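You operate a simulated robot arm through the tools that you are given. There is no shell and no other tool.

You run a simulated two-armed robot. Do the job below in one go: nothing can be reset, and whatever is moved stays where it is left.

## Task
Drop the spoiled piece in the red tub, tip the rest into the red bag and clip it.
Fine: tray level again, rocker to FREE for one pull of the red lever and back to LOCK. Where these are worked on the way, their far stop is far enough and under half their travel is too little: lock rocker.
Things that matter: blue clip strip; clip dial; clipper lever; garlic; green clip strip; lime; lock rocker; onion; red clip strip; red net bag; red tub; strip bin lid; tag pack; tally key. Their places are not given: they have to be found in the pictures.

It is judged by the outcome, as a careful person would: the job done as asked, and still so three seconds after it is handed in. It fails if anything else is knocked over, pushed out of place, dropped, spilled or broken.

## Robot
Two 7-joint arms with two-finger grippers on one trunk that stands fixed in place. Base frame: the origin is at the foot of the trunk, x ahead of it, y to its left, z up; the work surface is at about z = 0.86. Readings come in m, rad, newtons and seconds.
The left shoulder is at [0.033, 0.175, 1.278], the right one opposite. With the tool pointing down near the work surface each hand reaches from about 0.1 to 0.82 m from the base axis, measured 20 degrees to its own side. Payload 2.94 kg a hand.
The tool frame of a hand sits at the grasp point between the pads (the TCP): z along the fingers, y along the line on which they close. The tips reach 0.03 m beyond it. The gripper opens to 0.138 m. The gripper's body begins 0.109 m behind the TCP.
Orientation is that of the tool frame in the base frame, as [roll, pitch, yaw] about the fixed x, y, z axes, in that order (R = Rz(yaw) Ry(pitch) Rx(roll)). With the fingers straight down and closing along the base's y, the tool's x points along the base's -x, its y along +y and its z along -z.

## Interface
- The arms move only by the tool nudge_tool. It takes "left_targets", "right_targets" or both (then of equal length, played together; a hand with none holds still); each is a list of rows, each an object of numbers (a shift or turn left out is 0, a gripper value left out holds the last): "wx", "wy", "wz": the turn, a rotation vector about the base's x, y, z in rad; "tx", "ty", "tz": the shift along the base's x, y, z in mm; "grip": the gripper command, from -1 (shut) to 1 (fully open), values between in proportion. In form: [{"wx": .., "wy": .., "wz": .., "tx": .., "ty": .., "tz": .., "grip": ..}, ...]. A call has 1 to 20 rows; each row is the pose to reach, as a shift and turn from the pose commanded when the call began. Each row takes 0.2 s and may step no farther than 0.05 m and 0.15 rad from the row before; otherwise, or with a gripper value out of range, the whole call is refused. A pose out of reach is approached as far as the arm can. The call stops where the force on the tool passes 50 N (or 10 N more than at its start, if that is more) or the arm is blocked; 0.2 s more then pass. Each finger halts on what it meets, pressing with about 35 N; the grip force reading is that of the motor and also rises with nothing between the fingers. The clock runs only during rows and for 0.2 s after the last one: add rows that repeat a pose to give the fingers time. It gives the time, the measured TCP pose, the force on the tool (base axes), the opening and the grip force at its end, in the units of the frame above (readings bear some noise), with the torque about the TCP (base axes, N m) and any sound that the robot's microphone picked up.
- Cameras (640 x 400 px; columns grow to the right, rows downward): "scene" is now at [0.069, -0.0454, 1.7534]; the picture's right is [-0.57, -0.82, 0.00], its down [-0.63, 0.44, -0.64] and it looks along [0.52, -0.37, -0.77] (base axes); focal length 324 px, centre (320, 200). "left" rides on the left gripper at [0.071, -0.019, -0.146] in its tool frame; the picture's right is [0.26, 0.96, 0.00], its down [-0.85, 0.23, -0.48] and it looks along [-0.46, 0.13, 0.88] (tool axes); focal length 280 px, centre (320, 200). "right" rides on the right gripper at [0.071, 0.019, -0.146] in its tool frame; the picture's right is [-0.26, 0.97, 0.00], its down [-0.85, -0.23, -0.48] and it looks along [-0.46, -0.12, 0.88] (tool axes); focal length 280 px, centre (320, 200).
- snapshot(camera): a new picture of that camera. The clock stands still meanwhile.
- raise_lower(by): slides the trunk up (or, below 0, down) by that many m; the arms and the scene camera ride with it, the base frame stays. It gives what a move gives, with no picture.
- pan_tilt(pan, tilt): turns the head with the scene camera to pan (to the left, within 2.094 rad either way) and tilt (down, from -0.506 to 1.204), counted from straight ahead of the robot. It gives what a move gives.
- measure_at(camera, pixels): for up to 12 pixels [column, row] of the newest picture of that camera ("zoom" is the newest enlarged one), the place [x, y, z] in the base frame of the surface seen there, good to about 0.002 m. The clock stands still meanwhile.
- zoom(camera, box): a new picture of the part [left, top, right, bottom] of that camera's present view, enlarged. The clock stands still meanwhile.
- sign_off(): hands the job in; it is judged then, once.

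Leave the grippers open and the arms clear of the work at the hand-in unless told otherwise.

The tools are called after ">>>" by a JSON object that holds its "fn" and its "kwargs". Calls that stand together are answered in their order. nudge_tool: Moves the arms, as the interface text tells. Its arguments: {"type":"object","properties":{"left_targets":{"type":"array"},"right_targets":{"type":"array"}},"required":[]} The other tools are called the same way: raise_lower (by) slides the trunk up or down; pan_tilt (pan, tilt) turns the head that bears the scene camera; snapshot (camera) takes a picture; measure_at (camera, pixels) gives the place of the surface under pixels of a picture; zoom (camera, box) takes an enlarged picture of a part of a camera's view; sign_off () hands the job in.

At the start:

```text
clock: 0.0
left_position: [0.5422, -0.0245, 1.2999]
left_ee_rot: [-3.139, 0.0, -3.141]
left_wrist_force: [0.4, -0.1, 0.3]
left_moment: [0.0, 0.02, 0.03]
left_grip_width: 0.1383
left_finger_force: 0.0
right_position: [0.4978, -0.5259, 1.3046]
right_ee_rot: [-3.14, 0.0, -3.14]
right_wrist_force: [0.2, -0.4, 0.8]
right_moment: [-0.02, 0.02, -0.02]
right_grip_width: 0.1381
right_finger_force: 0.1
trunk travel left (down, up): [-0.45, 0.284]
head pan, tilt: [-0.611, 0.878]
```

scene: 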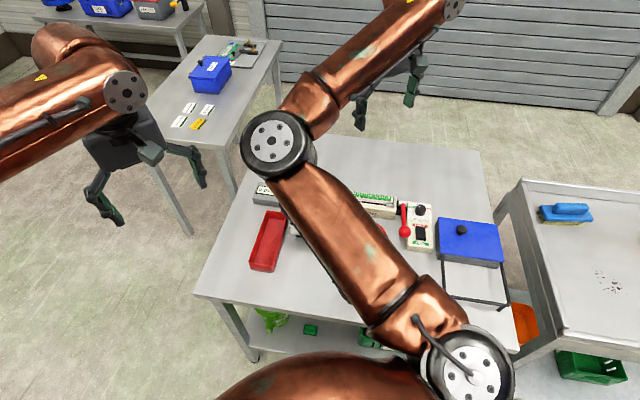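
right: 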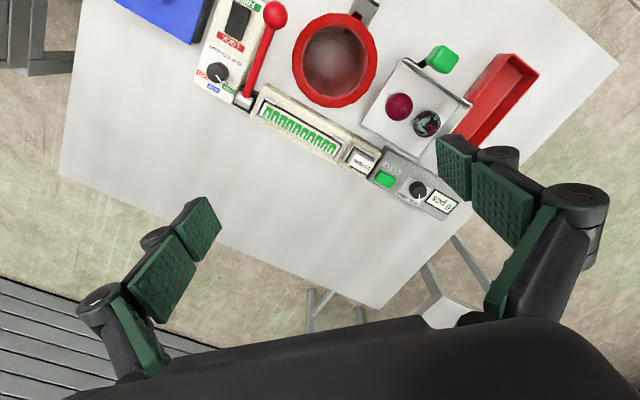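
left: 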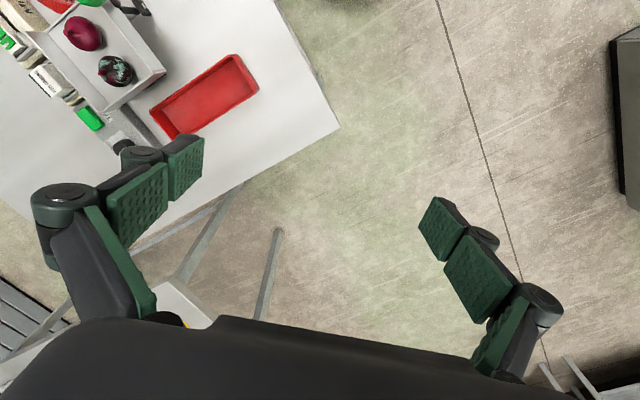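

I see a table with a tray holding two round pieces (a magenta one, and a dark speckled one that is probably spoiled). There is also a red tub, a red ring (the bag mouth), a panel with a lever and dial, and a counting device. I'll enlarge these parts before moving anything.

>>> {"fn": "zoom", "kwargs": {"camera": "right", "box": [180, 0, 400, 140]}}

>>> {"fn": "zoom", "kwargs": {"camera": "right", "box": [330, 30, 550, 230]}}

>>> {"fn": "zoom", "kwargs": {"camera": "left", "box": [0, 0, 260, 160]}}

>>> {"fn": "zoom", "kwargs": {"camera": "scene", "box": [200, 150, 520, 350]}}

```text
2.86 times, centred on (290, 70) of right
```

zoom: 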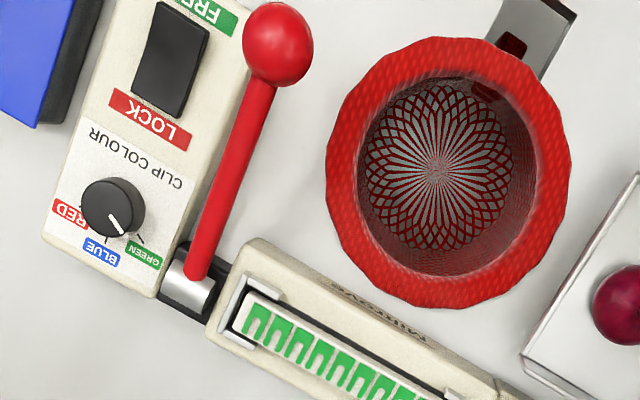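

```text
2.00 times, centred on (440, 130) of right
```

zoom: 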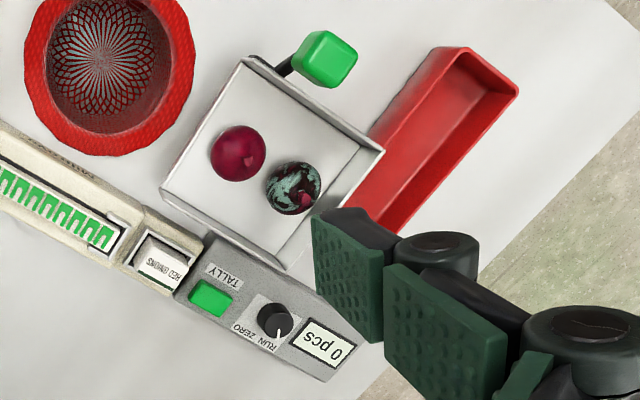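

```text
2.46 times, centred on (130, 80) of left
```

zoom: 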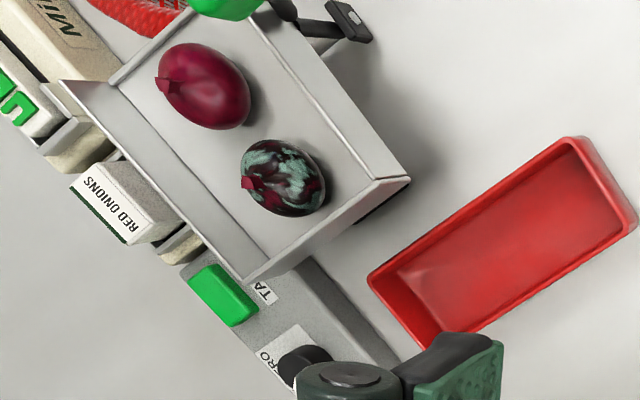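

```text
2.00 times, centred on (360, 250) of scene
```

zoom: 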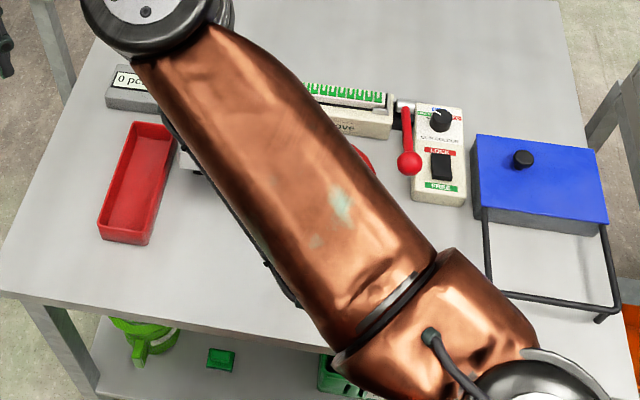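

The station has a tilting tray with a green handle, a bag in a red ring, a strip rail holding a green strip, a colour dial, a LOCK/FREE rocker, a red lever, a tally key and a "RED ONIONS" tag pack. I'll turn the head to look at the rest of the room before deciding which clip colour applies.

>>> {"fn": "pan_tilt", "kwargs": {"pan": -1.2, "tilt": 0.7}}

>>> {"fn": "snapshot", "kwargs": {"camera": "scene"}}

>>> {"fn": "pan_tilt", "kwargs": {"pan": 0.0, "tilt": 0.6}}

>>> {"fn": "snapshot", "kwargs": {"camera": "scene"}}

>>> {"fn": "pan_tilt", "kwargs": {"pan": 0.9, "tilt": 0.6}}

>>> {"fn": "snapshot", "kwargs": {"camera": "scene"}}

```text
clock: 1.0
left_position: [0.543, -0.0258, 1.2995]
left_ee_rot: [-3.141, 0.001, 3.141]
left_wrist_force: [-0.4, -0.9, 0.4]
left_moment: [0.01, 0.03, 0.03]
left_grip_width: 0.1379
left_finger_force: 0.0
right_position: [0.4986, -0.5258, 1.3049]
right_ee_rot: [-3.14, 0.001, -3.14]
right_wrist_force: [-0.7, -0.1, 0.6]
right_moment: [0.01, 0.04, 0.01]
right_grip_width: 0.1381
right_finger_force: 0.1
trunk travel left (down, up): [-0.45, 0.284]
head pan, tilt: [-1.201, 0.7]
```

```text
taken
```

scene: 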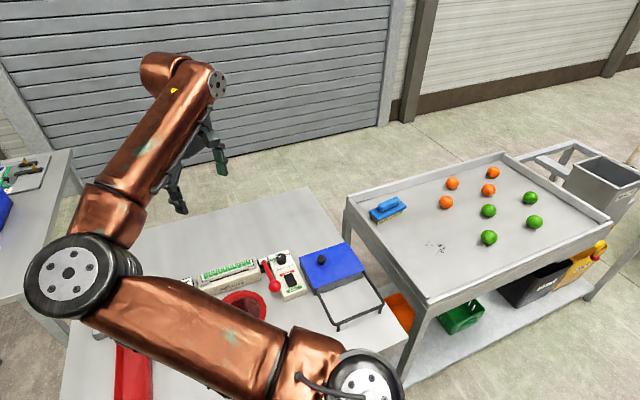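

```text
clock: 2.4
left_position: [0.5435, -0.0244, 1.2993]
left_ee_rot: [-3.14, 0.0, -3.141]
left_wrist_force: [0.8, -0.2, -0.1]
left_moment: [-0.01, 0.01, 0.01]
left_grip_width: 0.1379
left_finger_force: 0.0
right_position: [0.5001, -0.5269, 1.3048]
right_ee_rot: [-3.138, 0.001, -3.14]
right_wrist_force: [-0.1, -1.4, 0.1]
right_moment: [0.01, -0.02, 0.03]
right_grip_width: 0.1379
right_finger_force: 0.2
trunk travel left (down, up): [-0.45, 0.284]
head pan, tilt: [0.0, 0.6]
```

```text
taken
```

scene: 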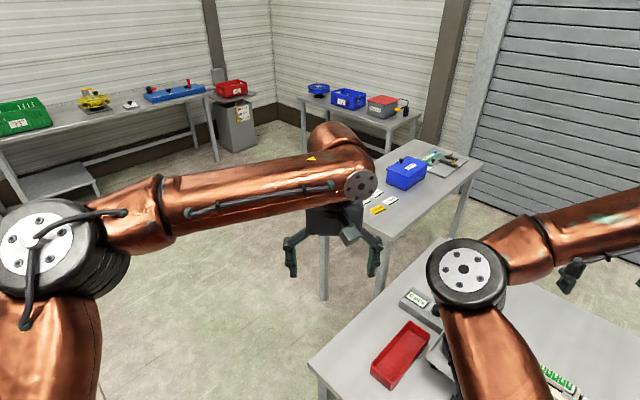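

```text
clock: 3.6
left_position: [0.5429, -0.0253, 1.3004]
left_ee_rot: [-3.141, -0.001, 3.141]
left_wrist_force: [-1.2, 0.4, -0.3]
left_moment: [0.0, 0.0, -0.02]
left_grip_width: 0.1381
left_finger_force: 0.2
right_position: [0.4988, -0.5261, 1.3056]
right_ee_rot: [-3.14, 0.001, -3.139]
right_wrist_force: [0.5, -0.8, -0.3]
right_moment: [0.03, 0.03, 0.02]
right_grip_width: 0.1382
right_finger_force: 0.2
trunk travel left (down, up): [-0.45, 0.284]
head pan, tilt: [0.901, 0.6]
```

```text
taken
```

scene: 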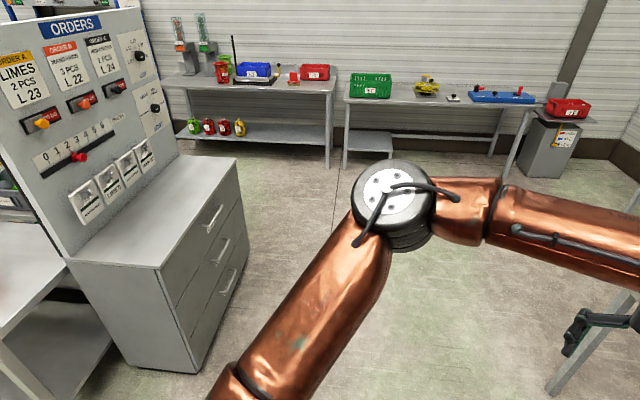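

There are cards on the far table and an ORDERS board on the left. Either might state a clip colour, so I'll look further left and zoom in on both.

>>> {"fn": "zoom", "kwargs": {"camera": "scene", "box": [0, 0, 200, 240]}}

>>> {"fn": "zoom", "kwargs": {"camera": "scene", "box": [160, 0, 340, 170]}}

>>> {"fn": "pan_tilt", "kwargs": {"pan": 1.6, "tilt": 0.5}}

>>> {"fn": "snapshot", "kwargs": {"camera": "scene"}}

>>> {"fn": "pan_tilt", "kwargs": {"pan": 0.0, "tilt": 0.6}}

>>> {"fn": "zoom", "kwargs": {"camera": "scene", "box": [300, 70, 500, 240]}}

>>> {"fn": "zoom", "kwargs": {"camera": "scene", "box": [360, 170, 420, 220]}}

```text
1.67 times, centred on (100, 120) of scene
```

zoom: 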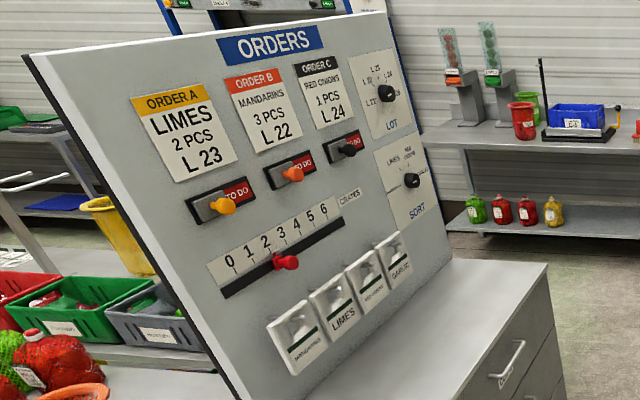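

```text
2.35 times, centred on (250, 85) of scene
```

zoom: 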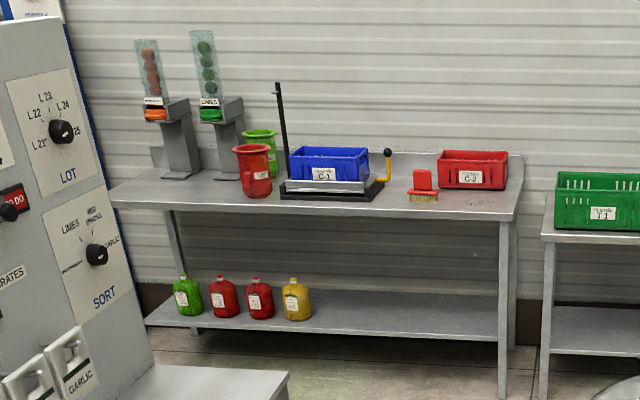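

```text
clock: 4.7
left_position: [0.5427, -0.0241, 1.3001]
left_ee_rot: [-3.139, -0.001, -3.14]
left_wrist_force: [0.0, 0.2, -0.2]
left_moment: [0.01, 0.04, -0.01]
left_grip_width: 0.1378
left_finger_force: 0.1
right_position: [0.4991, -0.5259, 1.3052]
right_ee_rot: [-3.14, -0.002, -3.139]
right_wrist_force: [1.3, 0.5, 0.6]
right_moment: [-0.01, 0.01, -0.01]
right_grip_width: 0.138
right_finger_force: 0.0
trunk travel left (down, up): [-0.45, 0.284]
head pan, tilt: [1.6, 0.499]
```

```text
taken
```

scene: 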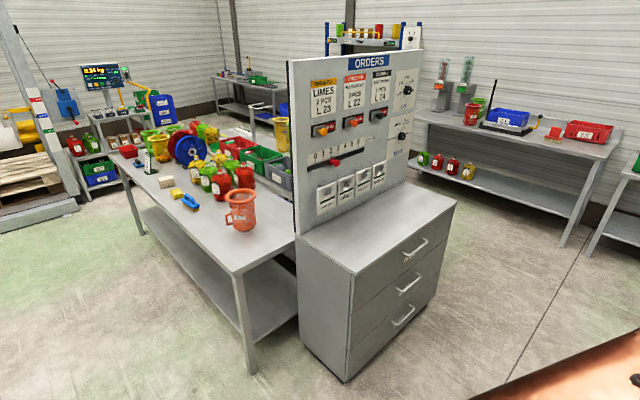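

```text
clock: 6.3
left_position: [0.5429, -0.0243, 1.2995]
left_ee_rot: [-3.139, 0.001, 3.141]
left_wrist_force: [-0.4, 0.7, -0.1]
left_moment: [0.0, 0.01, 0.0]
left_grip_width: 0.1378
left_finger_force: 0.1
right_position: [0.4993, -0.5261, 1.3048]
right_ee_rot: [-3.14, -0.001, -3.139]
right_wrist_force: [-0.2, -0.2, 0.4]
right_moment: [0.01, -0.04, -0.01]
right_grip_width: 0.1381
right_finger_force: 0.1
trunk travel left (down, up): [-0.45, 0.284]
head pan, tilt: [0.0, 0.6]
```

```text
2.35 times, centred on (400, 155) of scene
```

zoom: 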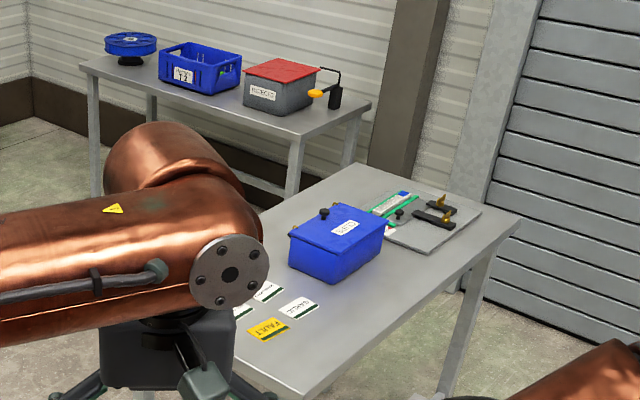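

```text
8.00 times, centred on (390, 195) of scene
```

zoom: 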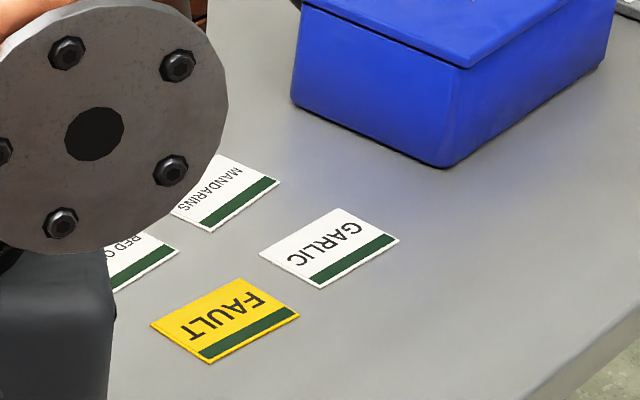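

Nothing on these boards links a clip colour to this job. I'll move the left hand about 0.36 m to its own side so it stops blocking the scene camera, then point the head back at the table.

>>> {"fn": "nudge_tool", "kwargs": {"left_targets": [{"ty": 45}, {"ty": 90}, {"ty": 135}, {"ty": 180}, {"ty": 225}, {"ty": 270}, {"ty": 315}, {"ty": 360}]}}

>>> {"fn": "pan_tilt", "kwargs": {"pan": -0.75, "tilt": 0.88}}

>>> {"fn": "snapshot", "kwargs": {"camera": "scene"}}

```text
clock: 8.1
left_position: [0.5423, 0.3401, 1.2971]
left_ee_rot: [-3.141, 0.001, 3.14]
left_wrist_force: [0.0, -0.2, 0.4]
left_moment: [-0.06, -0.03, -0.04]
left_grip_width: 0.1381
left_finger_force: 0.0
right_position: [0.4989, -0.5234, 1.3079]
right_ee_rot: [-3.138, 0.0, -3.14]
right_wrist_force: [0.0, -0.5, 0.2]
right_moment: [-0.02, 0.01, 0.0]
right_grip_width: 0.1379
right_finger_force: 0.1
trunk travel left (down, up): [-0.45, 0.284]
head pan, tilt: [0.0, 0.6]
```

```text
clock: 9.2
left_position: [0.5432, 0.3382, 1.298]
left_ee_rot: [-3.14, 0.0, 3.141]
left_wrist_force: [0.3, 0.5, 0.7]
left_moment: [0.01, 0.0, 0.03]
left_grip_width: 0.138
left_finger_force: 0.1
right_position: [0.4987, -0.5254, 1.3048]
right_ee_rot: [-3.139, 0.0, -3.14]
right_wrist_force: [0.1, -0.1, 0.4]
right_moment: [-0.01, 0.0, 0.01]
right_grip_width: 0.1382
right_finger_force: 0.1
trunk travel left (down, up): [-0.45, 0.284]
head pan, tilt: [-0.75, 0.88]
```

```text
taken
```

scene: 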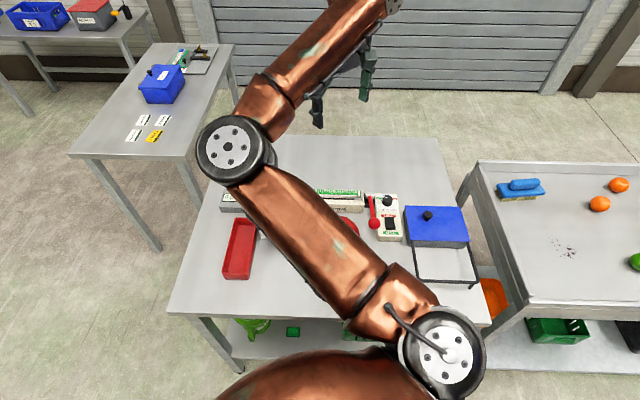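

It's the right arm that covers the table from the scene camera. I'll move the right hand back and outward, then look again.

>>> {"fn": "nudge_tool", "kwargs": {"right_targets": [{"tx": -35, "ty": -30, "tz": 10}, {"tx": -70, "ty": -60, "tz": 20}, {"tx": -105, "ty": -90, "tz": 30}, {"tx": -140, "ty": -120, "tz": 40}, {"tx": -175, "ty": -150, "tz": 50}, {"tx": -210, "ty": -180, "tz": 60}, {"tx": -245, "ty": -210, "tz": 70}]}}

>>> {"fn": "snapshot", "kwargs": {"camera": "scene"}}

>>> {"fn": "snapshot", "kwargs": {"camera": "right"}}

```text
clock: 10.8
left_position: [0.5418, 0.3353, 1.3]
left_ee_rot: [3.14, 0.001, -3.14]
left_wrist_force: [0.0, 0.4, 0.6]
left_moment: [0.01, 0.0, 0.02]
left_grip_width: 0.1381
left_finger_force: 0.1
right_position: [0.2526, -0.7346, 1.377]
right_ee_rot: [-3.141, 0.001, -3.139]
right_wrist_force: [0.1, -0.4, -1.0]
right_moment: [0.06, -0.05, 0.02]
right_grip_width: 0.1381
right_finger_force: 0.0
trunk travel left (down, up): [-0.45, 0.284]
head pan, tilt: [-0.75, 0.88]
```

```text
taken
```

scene: 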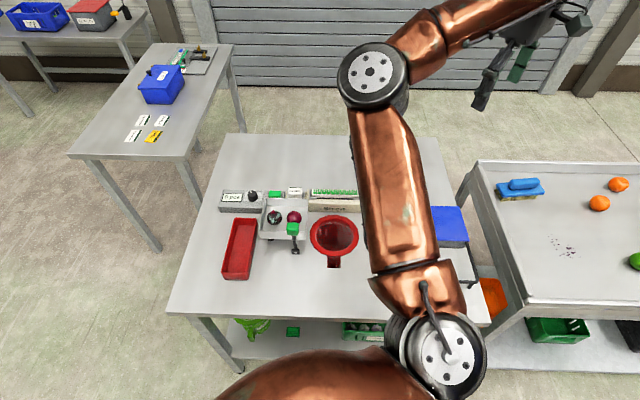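

```text
taken
```

right: 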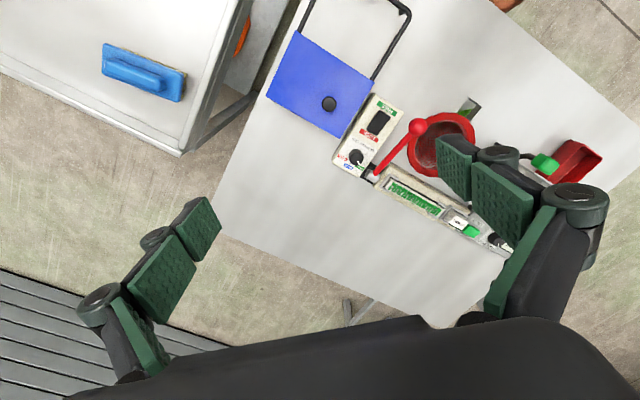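

The tray, bag and tub are now in view. I'll enlarge the tray and bag area and measure key points in it.

>>> {"fn": "zoom", "kwargs": {"camera": "scene", "box": [200, 170, 370, 290]}}

>>> {"fn": "measure_at", "kwargs": {"camera": "scene", "pixels": [[274, 217], [294, 216], [292, 229], [334, 237], [332, 263], [240, 250], [240, 222], [276, 194], [253, 196], [333, 192], [296, 190], [228, 300]]}}

>>> {"fn": "zoom", "kwargs": {"camera": "right", "box": [310, 70, 530, 260]}}

>>> {"fn": "zoom", "kwargs": {"camera": "right", "box": [330, 80, 410, 190]}}

```text
3.33 times, centred on (285, 230) of scene
```

zoom: 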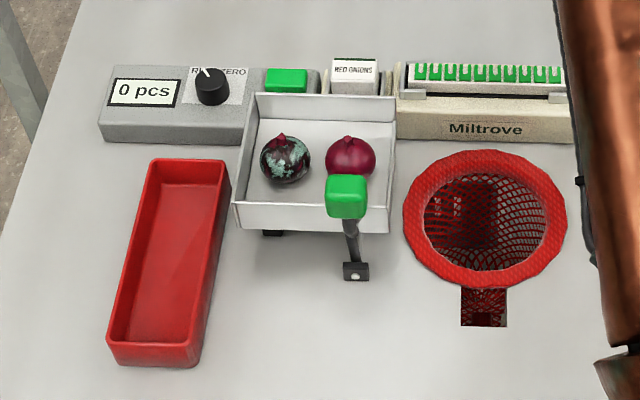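

```text
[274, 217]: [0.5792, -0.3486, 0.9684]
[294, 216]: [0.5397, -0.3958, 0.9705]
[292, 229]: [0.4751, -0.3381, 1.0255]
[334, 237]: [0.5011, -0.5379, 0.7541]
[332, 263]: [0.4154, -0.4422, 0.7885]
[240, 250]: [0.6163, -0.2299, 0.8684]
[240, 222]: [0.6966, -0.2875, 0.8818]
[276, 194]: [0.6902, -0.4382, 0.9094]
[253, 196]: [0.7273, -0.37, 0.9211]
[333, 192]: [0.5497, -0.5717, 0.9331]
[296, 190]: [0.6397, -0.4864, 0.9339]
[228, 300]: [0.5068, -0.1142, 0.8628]
```

```text
2.11 times, centred on (420, 165) of right
```

zoom: 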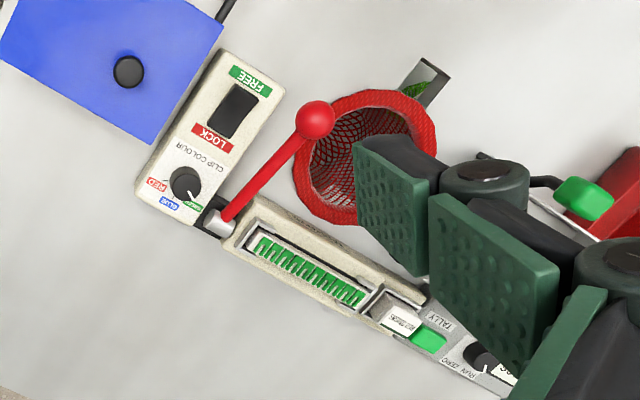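

```text
3.64 times, centred on (370, 135) of right
```

zoom: 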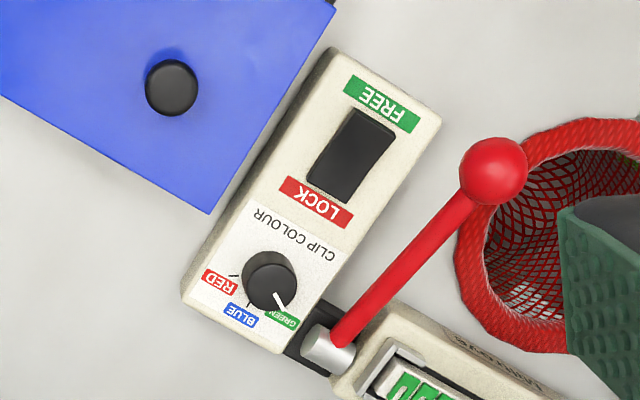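

The dial pointer is at GREEN and a green strip is loaded, so the two agree. The rocker has LOCK towards the dial and FREE towards the robot. I'll measure the panel points in the newest zoom.

>>> {"fn": "measure_at", "kwargs": {"camera": "zoom", "pixels": [[345, 157], [365, 125], [322, 190], [494, 170], [410, 265], [340, 345], [270, 278], [380, 103], [318, 200], [172, 86], [430, 125], [330, 60]]}}

>>> {"fn": "measure_at", "kwargs": {"camera": "right", "pixels": [[417, 127], [380, 122], [377, 174], [410, 200], [328, 103], [400, 14], [372, 78], [540, 163], [470, 105], [455, 222], [343, 163], [388, 95]]}}

```text
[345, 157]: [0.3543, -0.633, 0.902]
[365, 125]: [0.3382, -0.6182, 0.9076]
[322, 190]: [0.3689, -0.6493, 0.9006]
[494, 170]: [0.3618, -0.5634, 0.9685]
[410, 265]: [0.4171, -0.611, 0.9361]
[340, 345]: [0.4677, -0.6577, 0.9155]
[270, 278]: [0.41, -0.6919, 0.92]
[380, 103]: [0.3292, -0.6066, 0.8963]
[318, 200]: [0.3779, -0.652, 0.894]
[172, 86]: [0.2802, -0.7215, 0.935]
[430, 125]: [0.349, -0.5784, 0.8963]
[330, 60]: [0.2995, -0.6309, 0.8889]
```

```text
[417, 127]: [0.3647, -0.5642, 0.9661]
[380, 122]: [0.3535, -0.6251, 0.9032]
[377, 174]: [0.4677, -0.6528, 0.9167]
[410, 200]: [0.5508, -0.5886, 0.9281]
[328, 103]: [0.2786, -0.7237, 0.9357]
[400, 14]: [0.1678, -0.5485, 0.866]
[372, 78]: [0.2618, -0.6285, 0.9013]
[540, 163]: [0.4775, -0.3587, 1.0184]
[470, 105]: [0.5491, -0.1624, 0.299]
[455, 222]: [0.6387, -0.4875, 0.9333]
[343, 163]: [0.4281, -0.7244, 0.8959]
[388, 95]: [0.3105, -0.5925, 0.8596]
```

The FREE end of the rocker sits high (z≈0.908) and the LOCK end low (0.900), so it is locked now. The lever pivot is near (0.468,-0.657,0.916) and its ball near (0.362,-0.564,0.966). I'll bring the right hand's camera over the tray to see the tipping mechanism up close.

>>> {"fn": "nudge_tool", "kwargs": {"right_targets": [{"tx": 10, "ty": 40, "tz": -15}, {"tx": 20, "ty": 80, "tz": -30}, {"tx": 35, "ty": 120, "tz": -45}, {"tx": 50, "ty": 160, "tz": -60}, {"tx": 65, "ty": 200, "tz": -75}, {"tx": 80, "ty": 240, "tz": -90}, {"tx": 95, "ty": 280, "tz": -105}, {"tx": 110, "ty": 320, "tz": -120}]}}

>>> {"fn": "snapshot", "kwargs": {"camera": "right"}}

>>> {"fn": "snapshot", "kwargs": {"camera": "scene"}}

```text
clock: 12.6
left_position: [0.5435, 0.3398, 1.2967]
left_ee_rot: [-3.137, 0.001, -3.142]
left_wrist_force: [-0.7, 0.1, 0.3]
left_moment: [-0.08, 0.0, 0.01]
left_grip_width: 0.1379
left_finger_force: 0.1
right_position: [0.3659, -0.4149, 1.2532]
right_ee_rot: [-3.139, 0.0, -3.139]
right_wrist_force: [-0.3, 0.9, 0.3]
right_moment: [-0.09, 0.03, -0.03]
right_grip_width: 0.1381
right_finger_force: 0.1
trunk travel left (down, up): [-0.45, 0.284]
head pan, tilt: [-0.75, 0.88]
```

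```text
taken
```

right: 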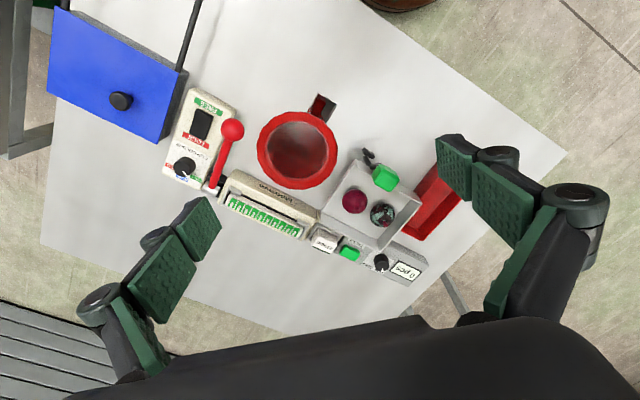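

```text
taken
```

scene: 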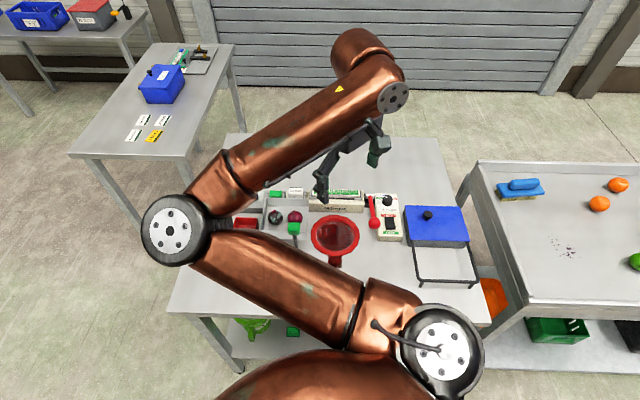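

The right camera now sees the whole row. I'll zoom in on the tray with its handle, and on the lever and rocker, in both cameras.

>>> {"fn": "zoom", "kwargs": {"camera": "right", "box": [300, 90, 440, 290]}}

>>> {"fn": "zoom", "kwargs": {"camera": "right", "box": [150, 80, 260, 220]}}

>>> {"fn": "zoom", "kwargs": {"camera": "scene", "box": [360, 180, 490, 290]}}

>>> {"fn": "zoom", "kwargs": {"camera": "scene", "box": [220, 290, 420, 390]}}

>>> {"fn": "zoom", "kwargs": {"camera": "scene", "box": [230, 180, 370, 270]}}

```text
2.00 times, centred on (370, 190) of right
```

zoom: 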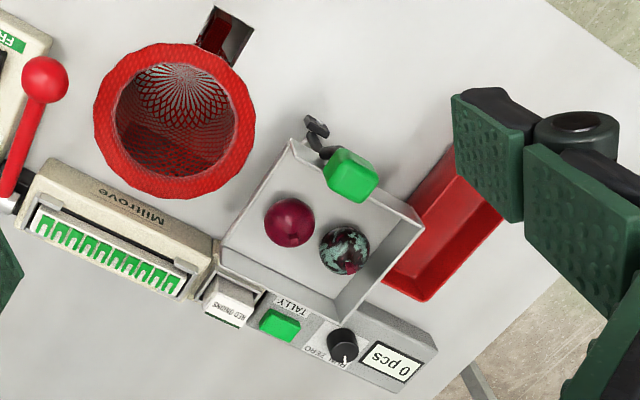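

```text
2.86 times, centred on (205, 150) of right
```

zoom: 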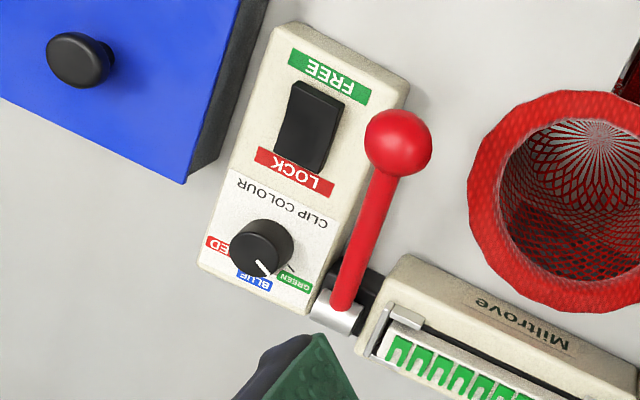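

```text
3.64 times, centred on (425, 235) of scene
```

zoom: 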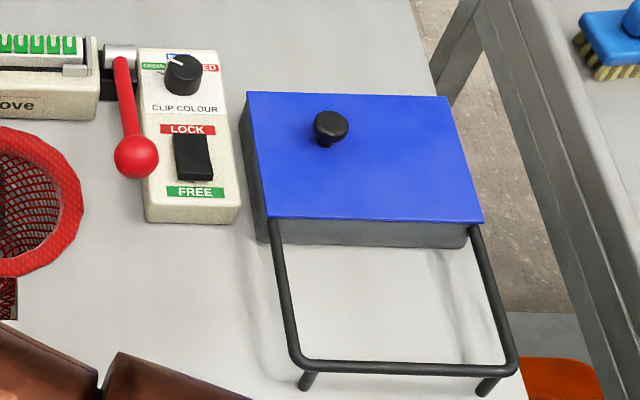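

```text
3.20 times, centred on (320, 340) of scene
```

zoom: 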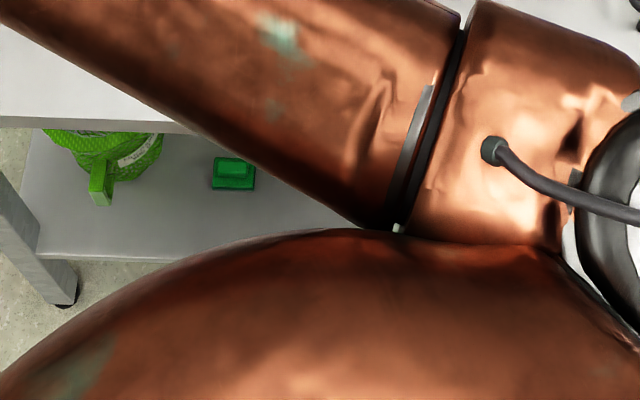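

```text
4.44 times, centred on (300, 225) of scene
```

zoom: 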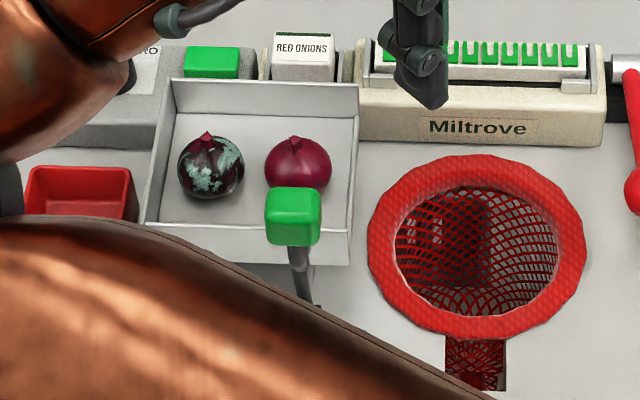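

The tray handle looks like a crank: a green knob on a post that ends in a black bracket at the front. I'll zoom closer on it in the right camera and measure the tray edges, onions and handle.

>>> {"fn": "zoom", "kwargs": {"camera": "right", "box": [330, 130, 430, 230]}}

>>> {"fn": "measure_at", "kwargs": {"camera": "right", "pixels": [[385, 177], [370, 155], [366, 152], [446, 101], [349, 163], [421, 205], [376, 249], [314, 212], [354, 201], [382, 213], [370, 225], [340, 190]]}}

```text
4.00 times, centred on (380, 180) of right
```

zoom: 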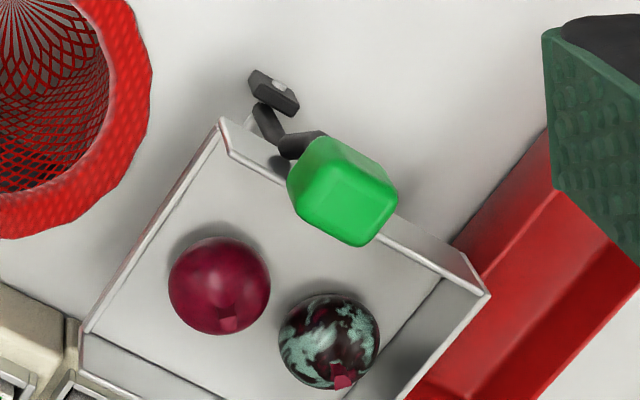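

```text
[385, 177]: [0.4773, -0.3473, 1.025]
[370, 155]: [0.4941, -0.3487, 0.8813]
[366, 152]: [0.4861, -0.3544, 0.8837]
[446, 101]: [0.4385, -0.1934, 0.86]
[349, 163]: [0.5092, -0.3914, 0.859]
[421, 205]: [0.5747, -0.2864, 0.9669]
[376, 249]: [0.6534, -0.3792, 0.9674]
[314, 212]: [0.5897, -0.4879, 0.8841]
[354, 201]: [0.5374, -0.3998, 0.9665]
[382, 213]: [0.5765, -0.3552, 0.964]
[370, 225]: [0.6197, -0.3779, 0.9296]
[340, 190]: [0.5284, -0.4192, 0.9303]
```

The tray floor is at z≈0.93 and the wall tops at ≈0.967. The onion tops are at ≈0.966: the good one near (0.537,-0.400), the spoiled one near (0.577,-0.355). The crank foot is at z≈0.884 directly below the knob. I'll measure the table edges and tub rim next to get the exact heading of the row.

>>> {"fn": "measure_at", "kwargs": {"camera": "scene", "pixels": [[173, 310], [230, 138], [436, 142], [335, 140], [488, 320], [250, 140]]}}

>>> {"fn": "measure_at", "kwargs": {"camera": "right", "pixels": [[560, 154], [379, 310], [230, 320], [45, 240], [443, 222], [462, 200], [435, 170], [418, 238], [412, 218], [430, 200]]}}

```text
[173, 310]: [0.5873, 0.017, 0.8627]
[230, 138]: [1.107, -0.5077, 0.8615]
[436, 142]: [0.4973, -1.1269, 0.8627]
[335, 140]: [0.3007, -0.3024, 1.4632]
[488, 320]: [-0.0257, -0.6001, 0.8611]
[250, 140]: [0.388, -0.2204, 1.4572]
```

```text
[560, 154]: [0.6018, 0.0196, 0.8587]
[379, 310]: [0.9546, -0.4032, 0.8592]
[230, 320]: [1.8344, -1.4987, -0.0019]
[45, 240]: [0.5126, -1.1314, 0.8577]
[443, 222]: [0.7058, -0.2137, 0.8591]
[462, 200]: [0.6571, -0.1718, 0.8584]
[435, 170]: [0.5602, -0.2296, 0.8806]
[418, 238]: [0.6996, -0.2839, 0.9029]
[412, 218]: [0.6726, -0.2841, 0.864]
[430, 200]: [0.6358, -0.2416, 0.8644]
```

The table is turned 45°, so the row runs along (-0.707,-0.707) and away from the robot is (0.707,-0.707). The tub floor is near (0.63,-0.247,0.864). I'll move the right hand high above the spoiled onion, turning +45° so the fingers close along the tray's front-back line, which avoids squeezing between the two onions.

>>> {"fn": "nudge_tool", "kwargs": {"right_targets": [{"tx": 36, "ty": 10, "tz": -10, "wz": 0.131, "grip": 0.5}, {"tx": 72, "ty": 19, "tz": -20, "wz": 0.262, "grip": 0.2}, {"tx": 108, "ty": 29, "tz": -30, "wz": 0.393, "grip": 0.0}, {"tx": 144, "ty": 38, "tz": -40, "wz": 0.524, "grip": 0.0}, {"tx": 180, "ty": 48, "tz": -50, "wz": 0.655, "grip": 0.0}, {"tx": 216, "ty": 57, "tz": -60, "wz": 0.785, "grip": 0.0}, {"tx": 216, "ty": 57, "tz": -60, "wz": 0.785, "grip": 0.0}]}}

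>>> {"fn": "snapshot", "kwargs": {"camera": "right"}}

>>> {"fn": "snapshot", "kwargs": {"camera": "scene"}}

```text
clock: 14.2
left_position: [0.5429, 0.3386, 1.2992]
left_ee_rot: [-3.139, 0.001, 3.14]
left_wrist_force: [-0.1, 0.4, -0.1]
left_moment: [0.0, -0.02, -0.01]
left_grip_width: 0.138
left_finger_force: 0.0
right_position: [0.5798, -0.3637, 1.1965]
right_ee_rot: [-3.141, 0.001, -2.352]
right_wrist_force: [0.3, 0.3, 0.8]
right_moment: [-0.02, -0.01, -0.01]
right_grip_width: 0.0689
right_finger_force: 0.0
trunk travel left (down, up): [-0.45, 0.284]
head pan, tilt: [-0.75, 0.88]
```

```text
taken
```

right: 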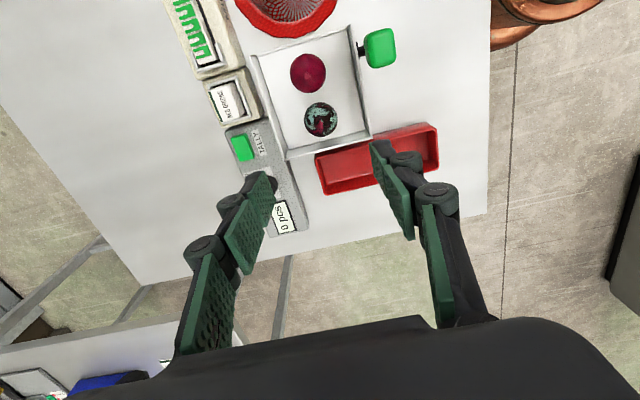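

```text
taken
```

scene: 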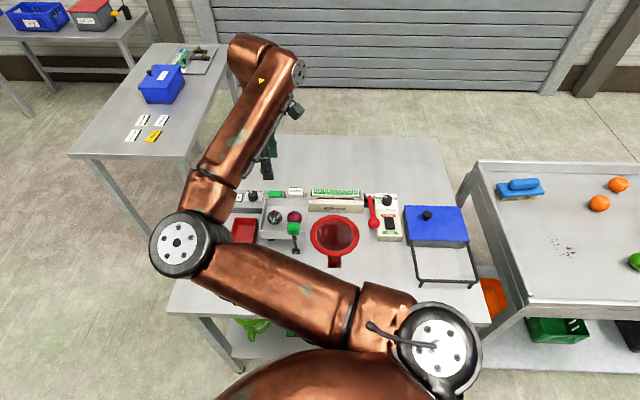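

The tray is now square in the right camera, with the spoiled piece at (320,119) and the good one at (308,72). I'll zoom in and measure both onions and the tray edges more precisely.

>>> {"fn": "zoom", "kwargs": {"camera": "right", "box": [230, 0, 410, 190]}}

>>> {"fn": "measure_at", "kwargs": {"camera": "right", "pixels": [[320, 119], [304, 119], [336, 119], [320, 104], [308, 72], [371, 135], [289, 157], [347, 28], [254, 57], [380, 48], [362, 50], [330, 140]]}}

```text
2.11 times, centred on (320, 95) of right
```

zoom: 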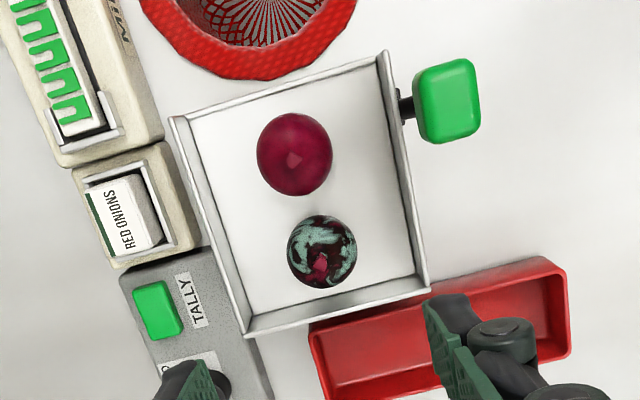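

```text
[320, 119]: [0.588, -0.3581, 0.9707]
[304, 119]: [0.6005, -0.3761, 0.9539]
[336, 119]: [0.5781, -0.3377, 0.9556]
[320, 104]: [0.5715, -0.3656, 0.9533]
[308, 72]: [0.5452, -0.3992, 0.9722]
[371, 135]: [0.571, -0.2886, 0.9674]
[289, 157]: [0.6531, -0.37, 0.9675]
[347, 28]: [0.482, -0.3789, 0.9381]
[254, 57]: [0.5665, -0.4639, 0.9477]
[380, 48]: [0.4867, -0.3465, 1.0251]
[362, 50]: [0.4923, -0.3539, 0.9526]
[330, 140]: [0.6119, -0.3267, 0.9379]
```

The readings from both cameras agree on the spoiled onion's centre, about (0.591,-0.356,0.950). The tray spans 0.127 × 0.12 m and the onion is in the middle of the front-back span, so there is room for the fingers. I'll align over it and come down to z≈1.03.

>>> {"fn": "nudge_tool", "kwargs": {"right_targets": [{"tx": 6, "ty": 2, "tz": -40, "grip": 0.0}, {"tx": 12, "ty": 4, "tz": -80, "grip": 0.0}, {"tx": 12, "ty": 4, "tz": -120, "grip": 0.0}, {"tx": 12, "ty": 4, "tz": -160, "grip": 0.0}, {"tx": 12, "ty": 4, "tz": -160, "grip": 0.0}, {"tx": 12, "ty": 4, "tz": -160, "grip": 0.0}]}}

>>> {"fn": "snapshot", "kwargs": {"camera": "right"}}

>>> {"fn": "snapshot", "kwargs": {"camera": "scene"}}

```text
clock: 15.6
left_position: [0.5428, 0.3376, 1.2986]
left_ee_rot: [-3.14, 0.0, 3.142]
left_wrist_force: [-0.6, 0.0, -0.1]
left_moment: [0.02, 0.01, -0.02]
left_grip_width: 0.1381
left_finger_force: 0.1
right_position: [0.5898, -0.3558, 1.0345]
right_ee_rot: [-3.139, -0.001, -2.355]
right_wrist_force: [-0.2, 0.8, 0.1]
right_moment: [0.01, 0.05, 0.02]
right_grip_width: 0.0689
right_finger_force: 0.0
trunk travel left (down, up): [-0.45, 0.284]
head pan, tilt: [-0.75, 0.88]
```

```text
taken
```

right: 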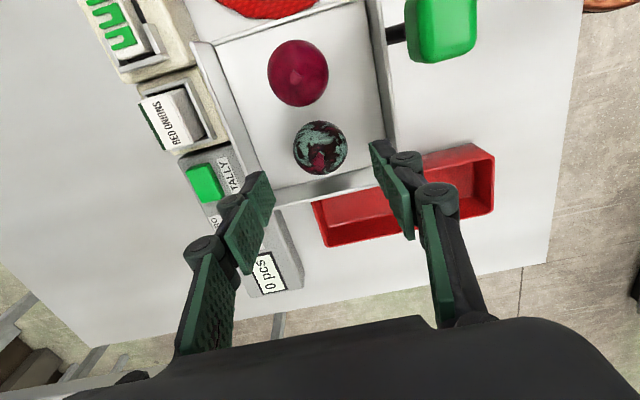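

```text
taken
```

scene: 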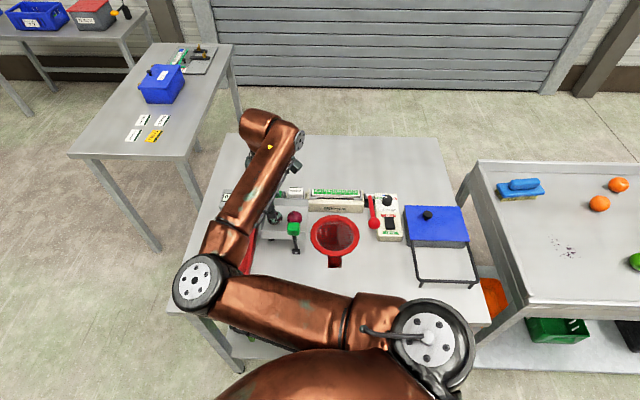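

The hand is aligned above the onion at z=1.034. Before going lower I'll re-measure the onion from here and check how high the right arm's elbow and forearm are over the tub and table.

>>> {"fn": "measure_at", "kwargs": {"camera": "right", "pixels": [[320, 147], [294, 147], [346, 147], [320, 122], [298, 72]]}}

>>> {"fn": "measure_at", "kwargs": {"camera": "scene", "pixels": [[195, 285], [235, 225], [230, 240], [260, 180], [280, 305], [240, 290]]}}

>>> {"fn": "zoom", "kwargs": {"camera": "scene", "box": [160, 90, 380, 340]}}

```text
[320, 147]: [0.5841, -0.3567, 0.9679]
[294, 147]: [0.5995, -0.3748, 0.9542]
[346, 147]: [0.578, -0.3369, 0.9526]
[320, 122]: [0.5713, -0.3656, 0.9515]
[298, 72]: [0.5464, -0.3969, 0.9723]
```

```text
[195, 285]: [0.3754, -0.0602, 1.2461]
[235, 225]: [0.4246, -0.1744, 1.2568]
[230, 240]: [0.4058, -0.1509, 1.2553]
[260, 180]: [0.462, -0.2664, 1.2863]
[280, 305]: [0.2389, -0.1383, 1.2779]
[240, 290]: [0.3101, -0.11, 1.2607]
```

```text
1.60 times, centred on (270, 215) of scene
```

zoom: 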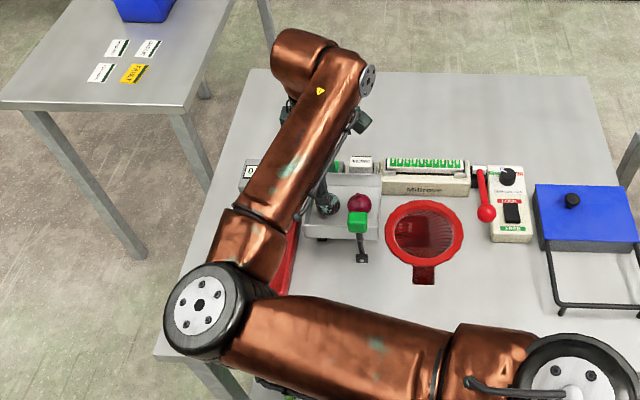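

The TCP is within about 1 mm of the onion and the elbow is well clear at z≈1.25. I'll descend 67 mm, so the tips stop about 7 mm above the tray floor, then close.

>>> {"fn": "nudge_tool", "kwargs": {"right_targets": [{"tz": -30, "grip": 0.0}, {"tz": -55, "grip": 0.0}, {"tz": -67, "grip": 0.0}, {"tz": -67, "grip": 0.0}, {"tz": -67, "grip": -1}, {"tz": -67, "grip": -1}, {"tz": -67, "grip": -1}, {"tz": -67, "grip": -1}]}}

>>> {"fn": "snapshot", "kwargs": {"camera": "right"}}

```text
clock: 17.4
left_position: [0.5426, 0.3376, 1.2978]
left_ee_rot: [-3.139, -0.003, -3.141]
left_wrist_force: [0.6, -0.2, 0.6]
left_moment: [0.01, 0.02, 0.0]
left_grip_width: 0.1379
left_finger_force: 0.1
right_position: [0.5905, -0.3546, 0.9681]
right_ee_rot: [-3.14, 0.0, -2.353]
right_wrist_force: [-0.5, 0.7, -0.2]
right_moment: [0.01, 0.01, -0.01]
right_grip_width: 0.0473
right_finger_force: 34.9
trunk travel left (down, up): [-0.45, 0.284]
head pan, tilt: [-0.75, 0.88]
```

```text
taken
```

right: 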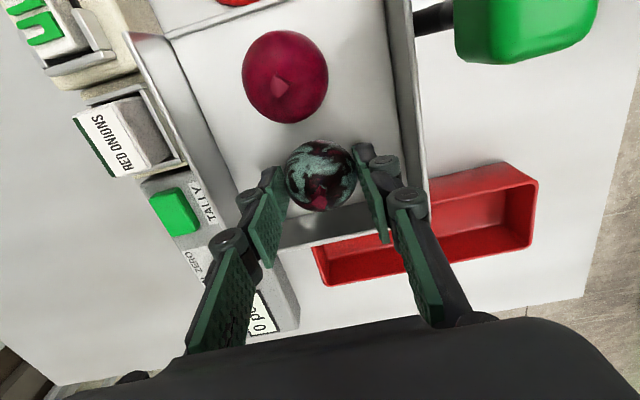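

The spoiled onion is gripped, with the width at 47 mm. I'll lift it straight up 110 mm, then locate the tub rim.

>>> {"fn": "nudge_tool", "kwargs": {"right_targets": [{"tz": 20, "grip": -1}, {"tz": 50, "grip": -1}, {"tz": 80, "grip": -1}, {"tz": 110, "grip": -1}, {"tz": 110, "grip": -1}]}}

>>> {"fn": "snapshot", "kwargs": {"camera": "right"}}

```text
clock: 18.6
left_position: [0.545, 0.3388, 1.2972]
left_ee_rot: [-3.14, 0.0, 3.141]
left_wrist_force: [0.5, 0.0, 0.1]
left_moment: [-0.02, -0.02, -0.01]
left_grip_width: 0.1379
left_finger_force: 0.1
right_position: [0.5909, -0.3551, 1.0792]
right_ee_rot: [-3.141, -0.001, -2.356]
right_wrist_force: [-0.6, 0.2, -0.3]
right_moment: [-0.02, 0.0, 0.01]
right_grip_width: 0.0473
right_finger_force: 34.7
trunk travel left (down, up): [-0.45, 0.284]
head pan, tilt: [-0.75, 0.88]
```

```text
taken
```

right: 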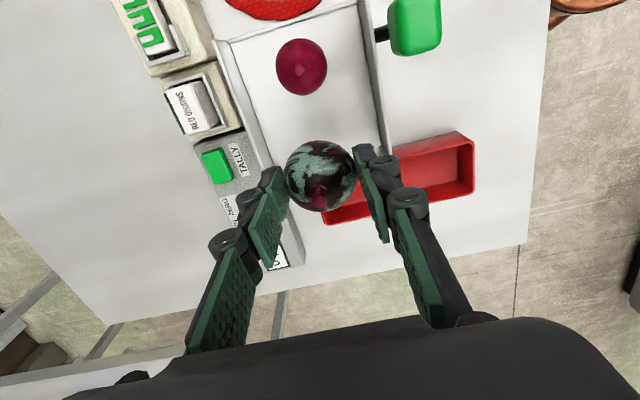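

The onion is up and the tub is visible. I'll measure points on its rim and inside.

>>> {"fn": "measure_at", "kwargs": {"camera": "right", "pixels": [[459, 132], [473, 189], [327, 222], [396, 149], [440, 165], [400, 206], [350, 212], [466, 160], [430, 185], [425, 160]]}}

>>> {"fn": "zoom", "kwargs": {"camera": "right", "box": [300, 110, 500, 260]}}

```text
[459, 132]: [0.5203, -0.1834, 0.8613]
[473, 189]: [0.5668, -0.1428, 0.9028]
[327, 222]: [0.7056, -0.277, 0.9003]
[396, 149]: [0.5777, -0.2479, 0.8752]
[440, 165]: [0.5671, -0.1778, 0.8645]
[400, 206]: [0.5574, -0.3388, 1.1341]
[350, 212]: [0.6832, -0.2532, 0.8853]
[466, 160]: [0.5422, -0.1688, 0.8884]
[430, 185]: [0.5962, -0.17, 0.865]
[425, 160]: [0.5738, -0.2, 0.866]
```

```text
2.67 times, centred on (400, 185) of right
```

zoom: 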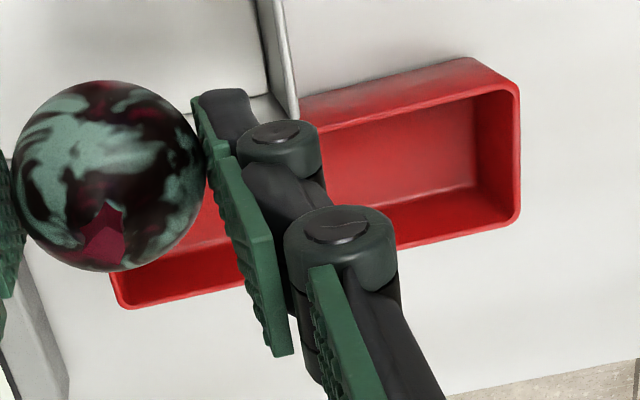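

The tub spans 0.073 × 0.20 m, centred at (0.614,-0.235), with its floor at 0.865. I'll carry the onion there at this height, then lower it until it is just above the floor.

>>> {"fn": "nudge_tool", "kwargs": {"right_targets": [{"tx": 6, "ty": 30, "tz": 0, "grip": -1}, {"tx": 12, "ty": 62, "tz": 0, "grip": -1}, {"tx": 18, "ty": 95, "tz": 0, "grip": -1}, {"tx": 23, "ty": 120, "tz": 0, "grip": -1}, {"tx": 23, "ty": 120, "tz": 0, "grip": -1}, {"tx": 23, "ty": 120, "tz": -40, "grip": -1}, {"tx": 23, "ty": 120, "tz": -80, "grip": -1}, {"tx": 23, "ty": 120, "tz": -80, "grip": -1}]}}

>>> {"fn": "snapshot", "kwargs": {"camera": "right"}}

>>> {"fn": "snapshot", "kwargs": {"camera": "scene"}}

```text
clock: 20.4
left_position: [0.5429, 0.3381, 1.2985]
left_ee_rot: [-3.14, 0.002, -3.139]
left_wrist_force: [0.0, 1.3, -0.7]
left_moment: [-0.02, 0.0, 0.02]
left_grip_width: 0.1378
left_finger_force: 0.0
right_position: [0.618, -0.2349, 0.9952]
right_ee_rot: [-3.139, 0.0, -2.355]
right_wrist_force: [0.0, 0.2, -0.8]
right_moment: [0.04, 0.03, 0.04]
right_grip_width: 0.0474
right_finger_force: 35.1
right hand out of reach, approached as far as the arm can: row 4, 5, 6, 7, 8
trunk travel left (down, up): [-0.45, 0.284]
head pan, tilt: [-0.75, 0.88]
```

```text
taken
```

right: 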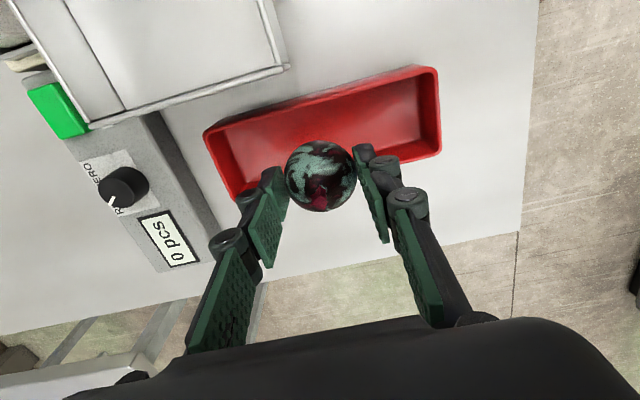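

```text
taken
```

scene: 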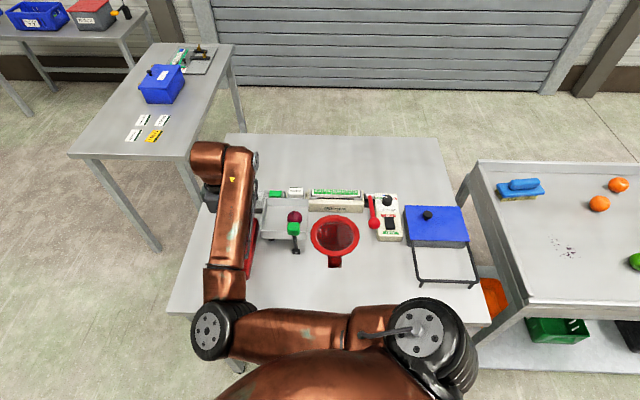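

The hand reports it is at the edge of its reach, but it sits at (0.618,-0.235), which is centred over the tub to within a few millimetres. I'll lower in small steps and watch the pose.

>>> {"fn": "nudge_tool", "kwargs": {"right_targets": [{"tx": 0, "ty": -4, "tz": -25, "grip": -1}, {"tx": 0, "ty": -8, "tz": -50, "grip": -1}, {"tx": 0, "ty": -8, "tz": -50, "grip": -1}]}}

>>> {"fn": "snapshot", "kwargs": {"camera": "right"}}

```text
clock: 21.2
left_position: [0.5421, 0.3387, 1.2982]
left_ee_rot: [-3.14, -0.001, 3.141]
left_wrist_force: [-1.3, 0.5, 0.0]
left_moment: [-0.03, -0.02, 0.01]
left_grip_width: 0.1379
left_finger_force: 0.1
right_position: [0.6155, -0.2435, 0.9471]
right_ee_rot: [-3.139, 0.0, -2.356]
right_wrist_force: [-1.3, -0.6, 0.1]
right_moment: [0.0, -0.03, -0.02]
right_grip_width: 0.0473
right_finger_force: 35.0
trunk travel left (down, up): [-0.45, 0.284]
head pan, tilt: [-0.75, 0.88]
```

```text
taken
```

right: 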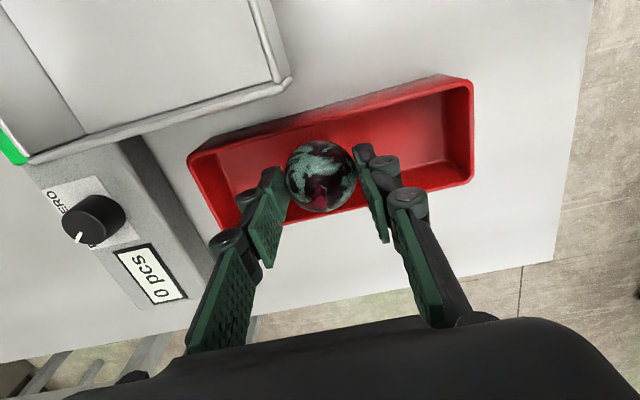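

The reach warning is gone. The onion is slightly to the tray side of the tub centre, so I'll shift about 5 mm outward while lowering the last 40 mm.

>>> {"fn": "nudge_tool", "kwargs": {"right_targets": [{"tx": 4, "ty": 4, "tz": -10, "grip": -1}, {"tx": 4, "ty": 4, "tz": -28, "grip": -1}, {"tx": 4, "ty": 4, "tz": -40, "grip": -1}, {"tx": 4, "ty": 4, "tz": -40, "grip": -1}]}}

>>> {"fn": "snapshot", "kwargs": {"camera": "right"}}

```text
clock: 22.2
left_position: [0.5443, 0.3382, 1.2996]
left_ee_rot: [-3.139, 0.0, -3.141]
left_wrist_force: [0.6, -0.4, 0.1]
left_moment: [0.01, -0.05, -0.02]
left_grip_width: 0.138
left_finger_force: 0.0
right_position: [0.6224, -0.2383, 0.9099]
right_ee_rot: [-3.14, 0.001, -2.355]
right_wrist_force: [-0.5, 0.0, -0.3]
right_moment: [-0.02, 0.04, -0.01]
right_grip_width: 0.0473
right_finger_force: 34.9
trunk travel left (down, up): [-0.45, 0.284]
head pan, tilt: [-0.75, 0.88]
```

```text
taken
```

right: 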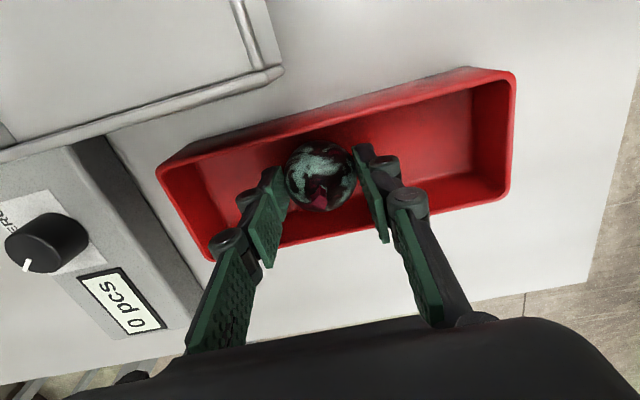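

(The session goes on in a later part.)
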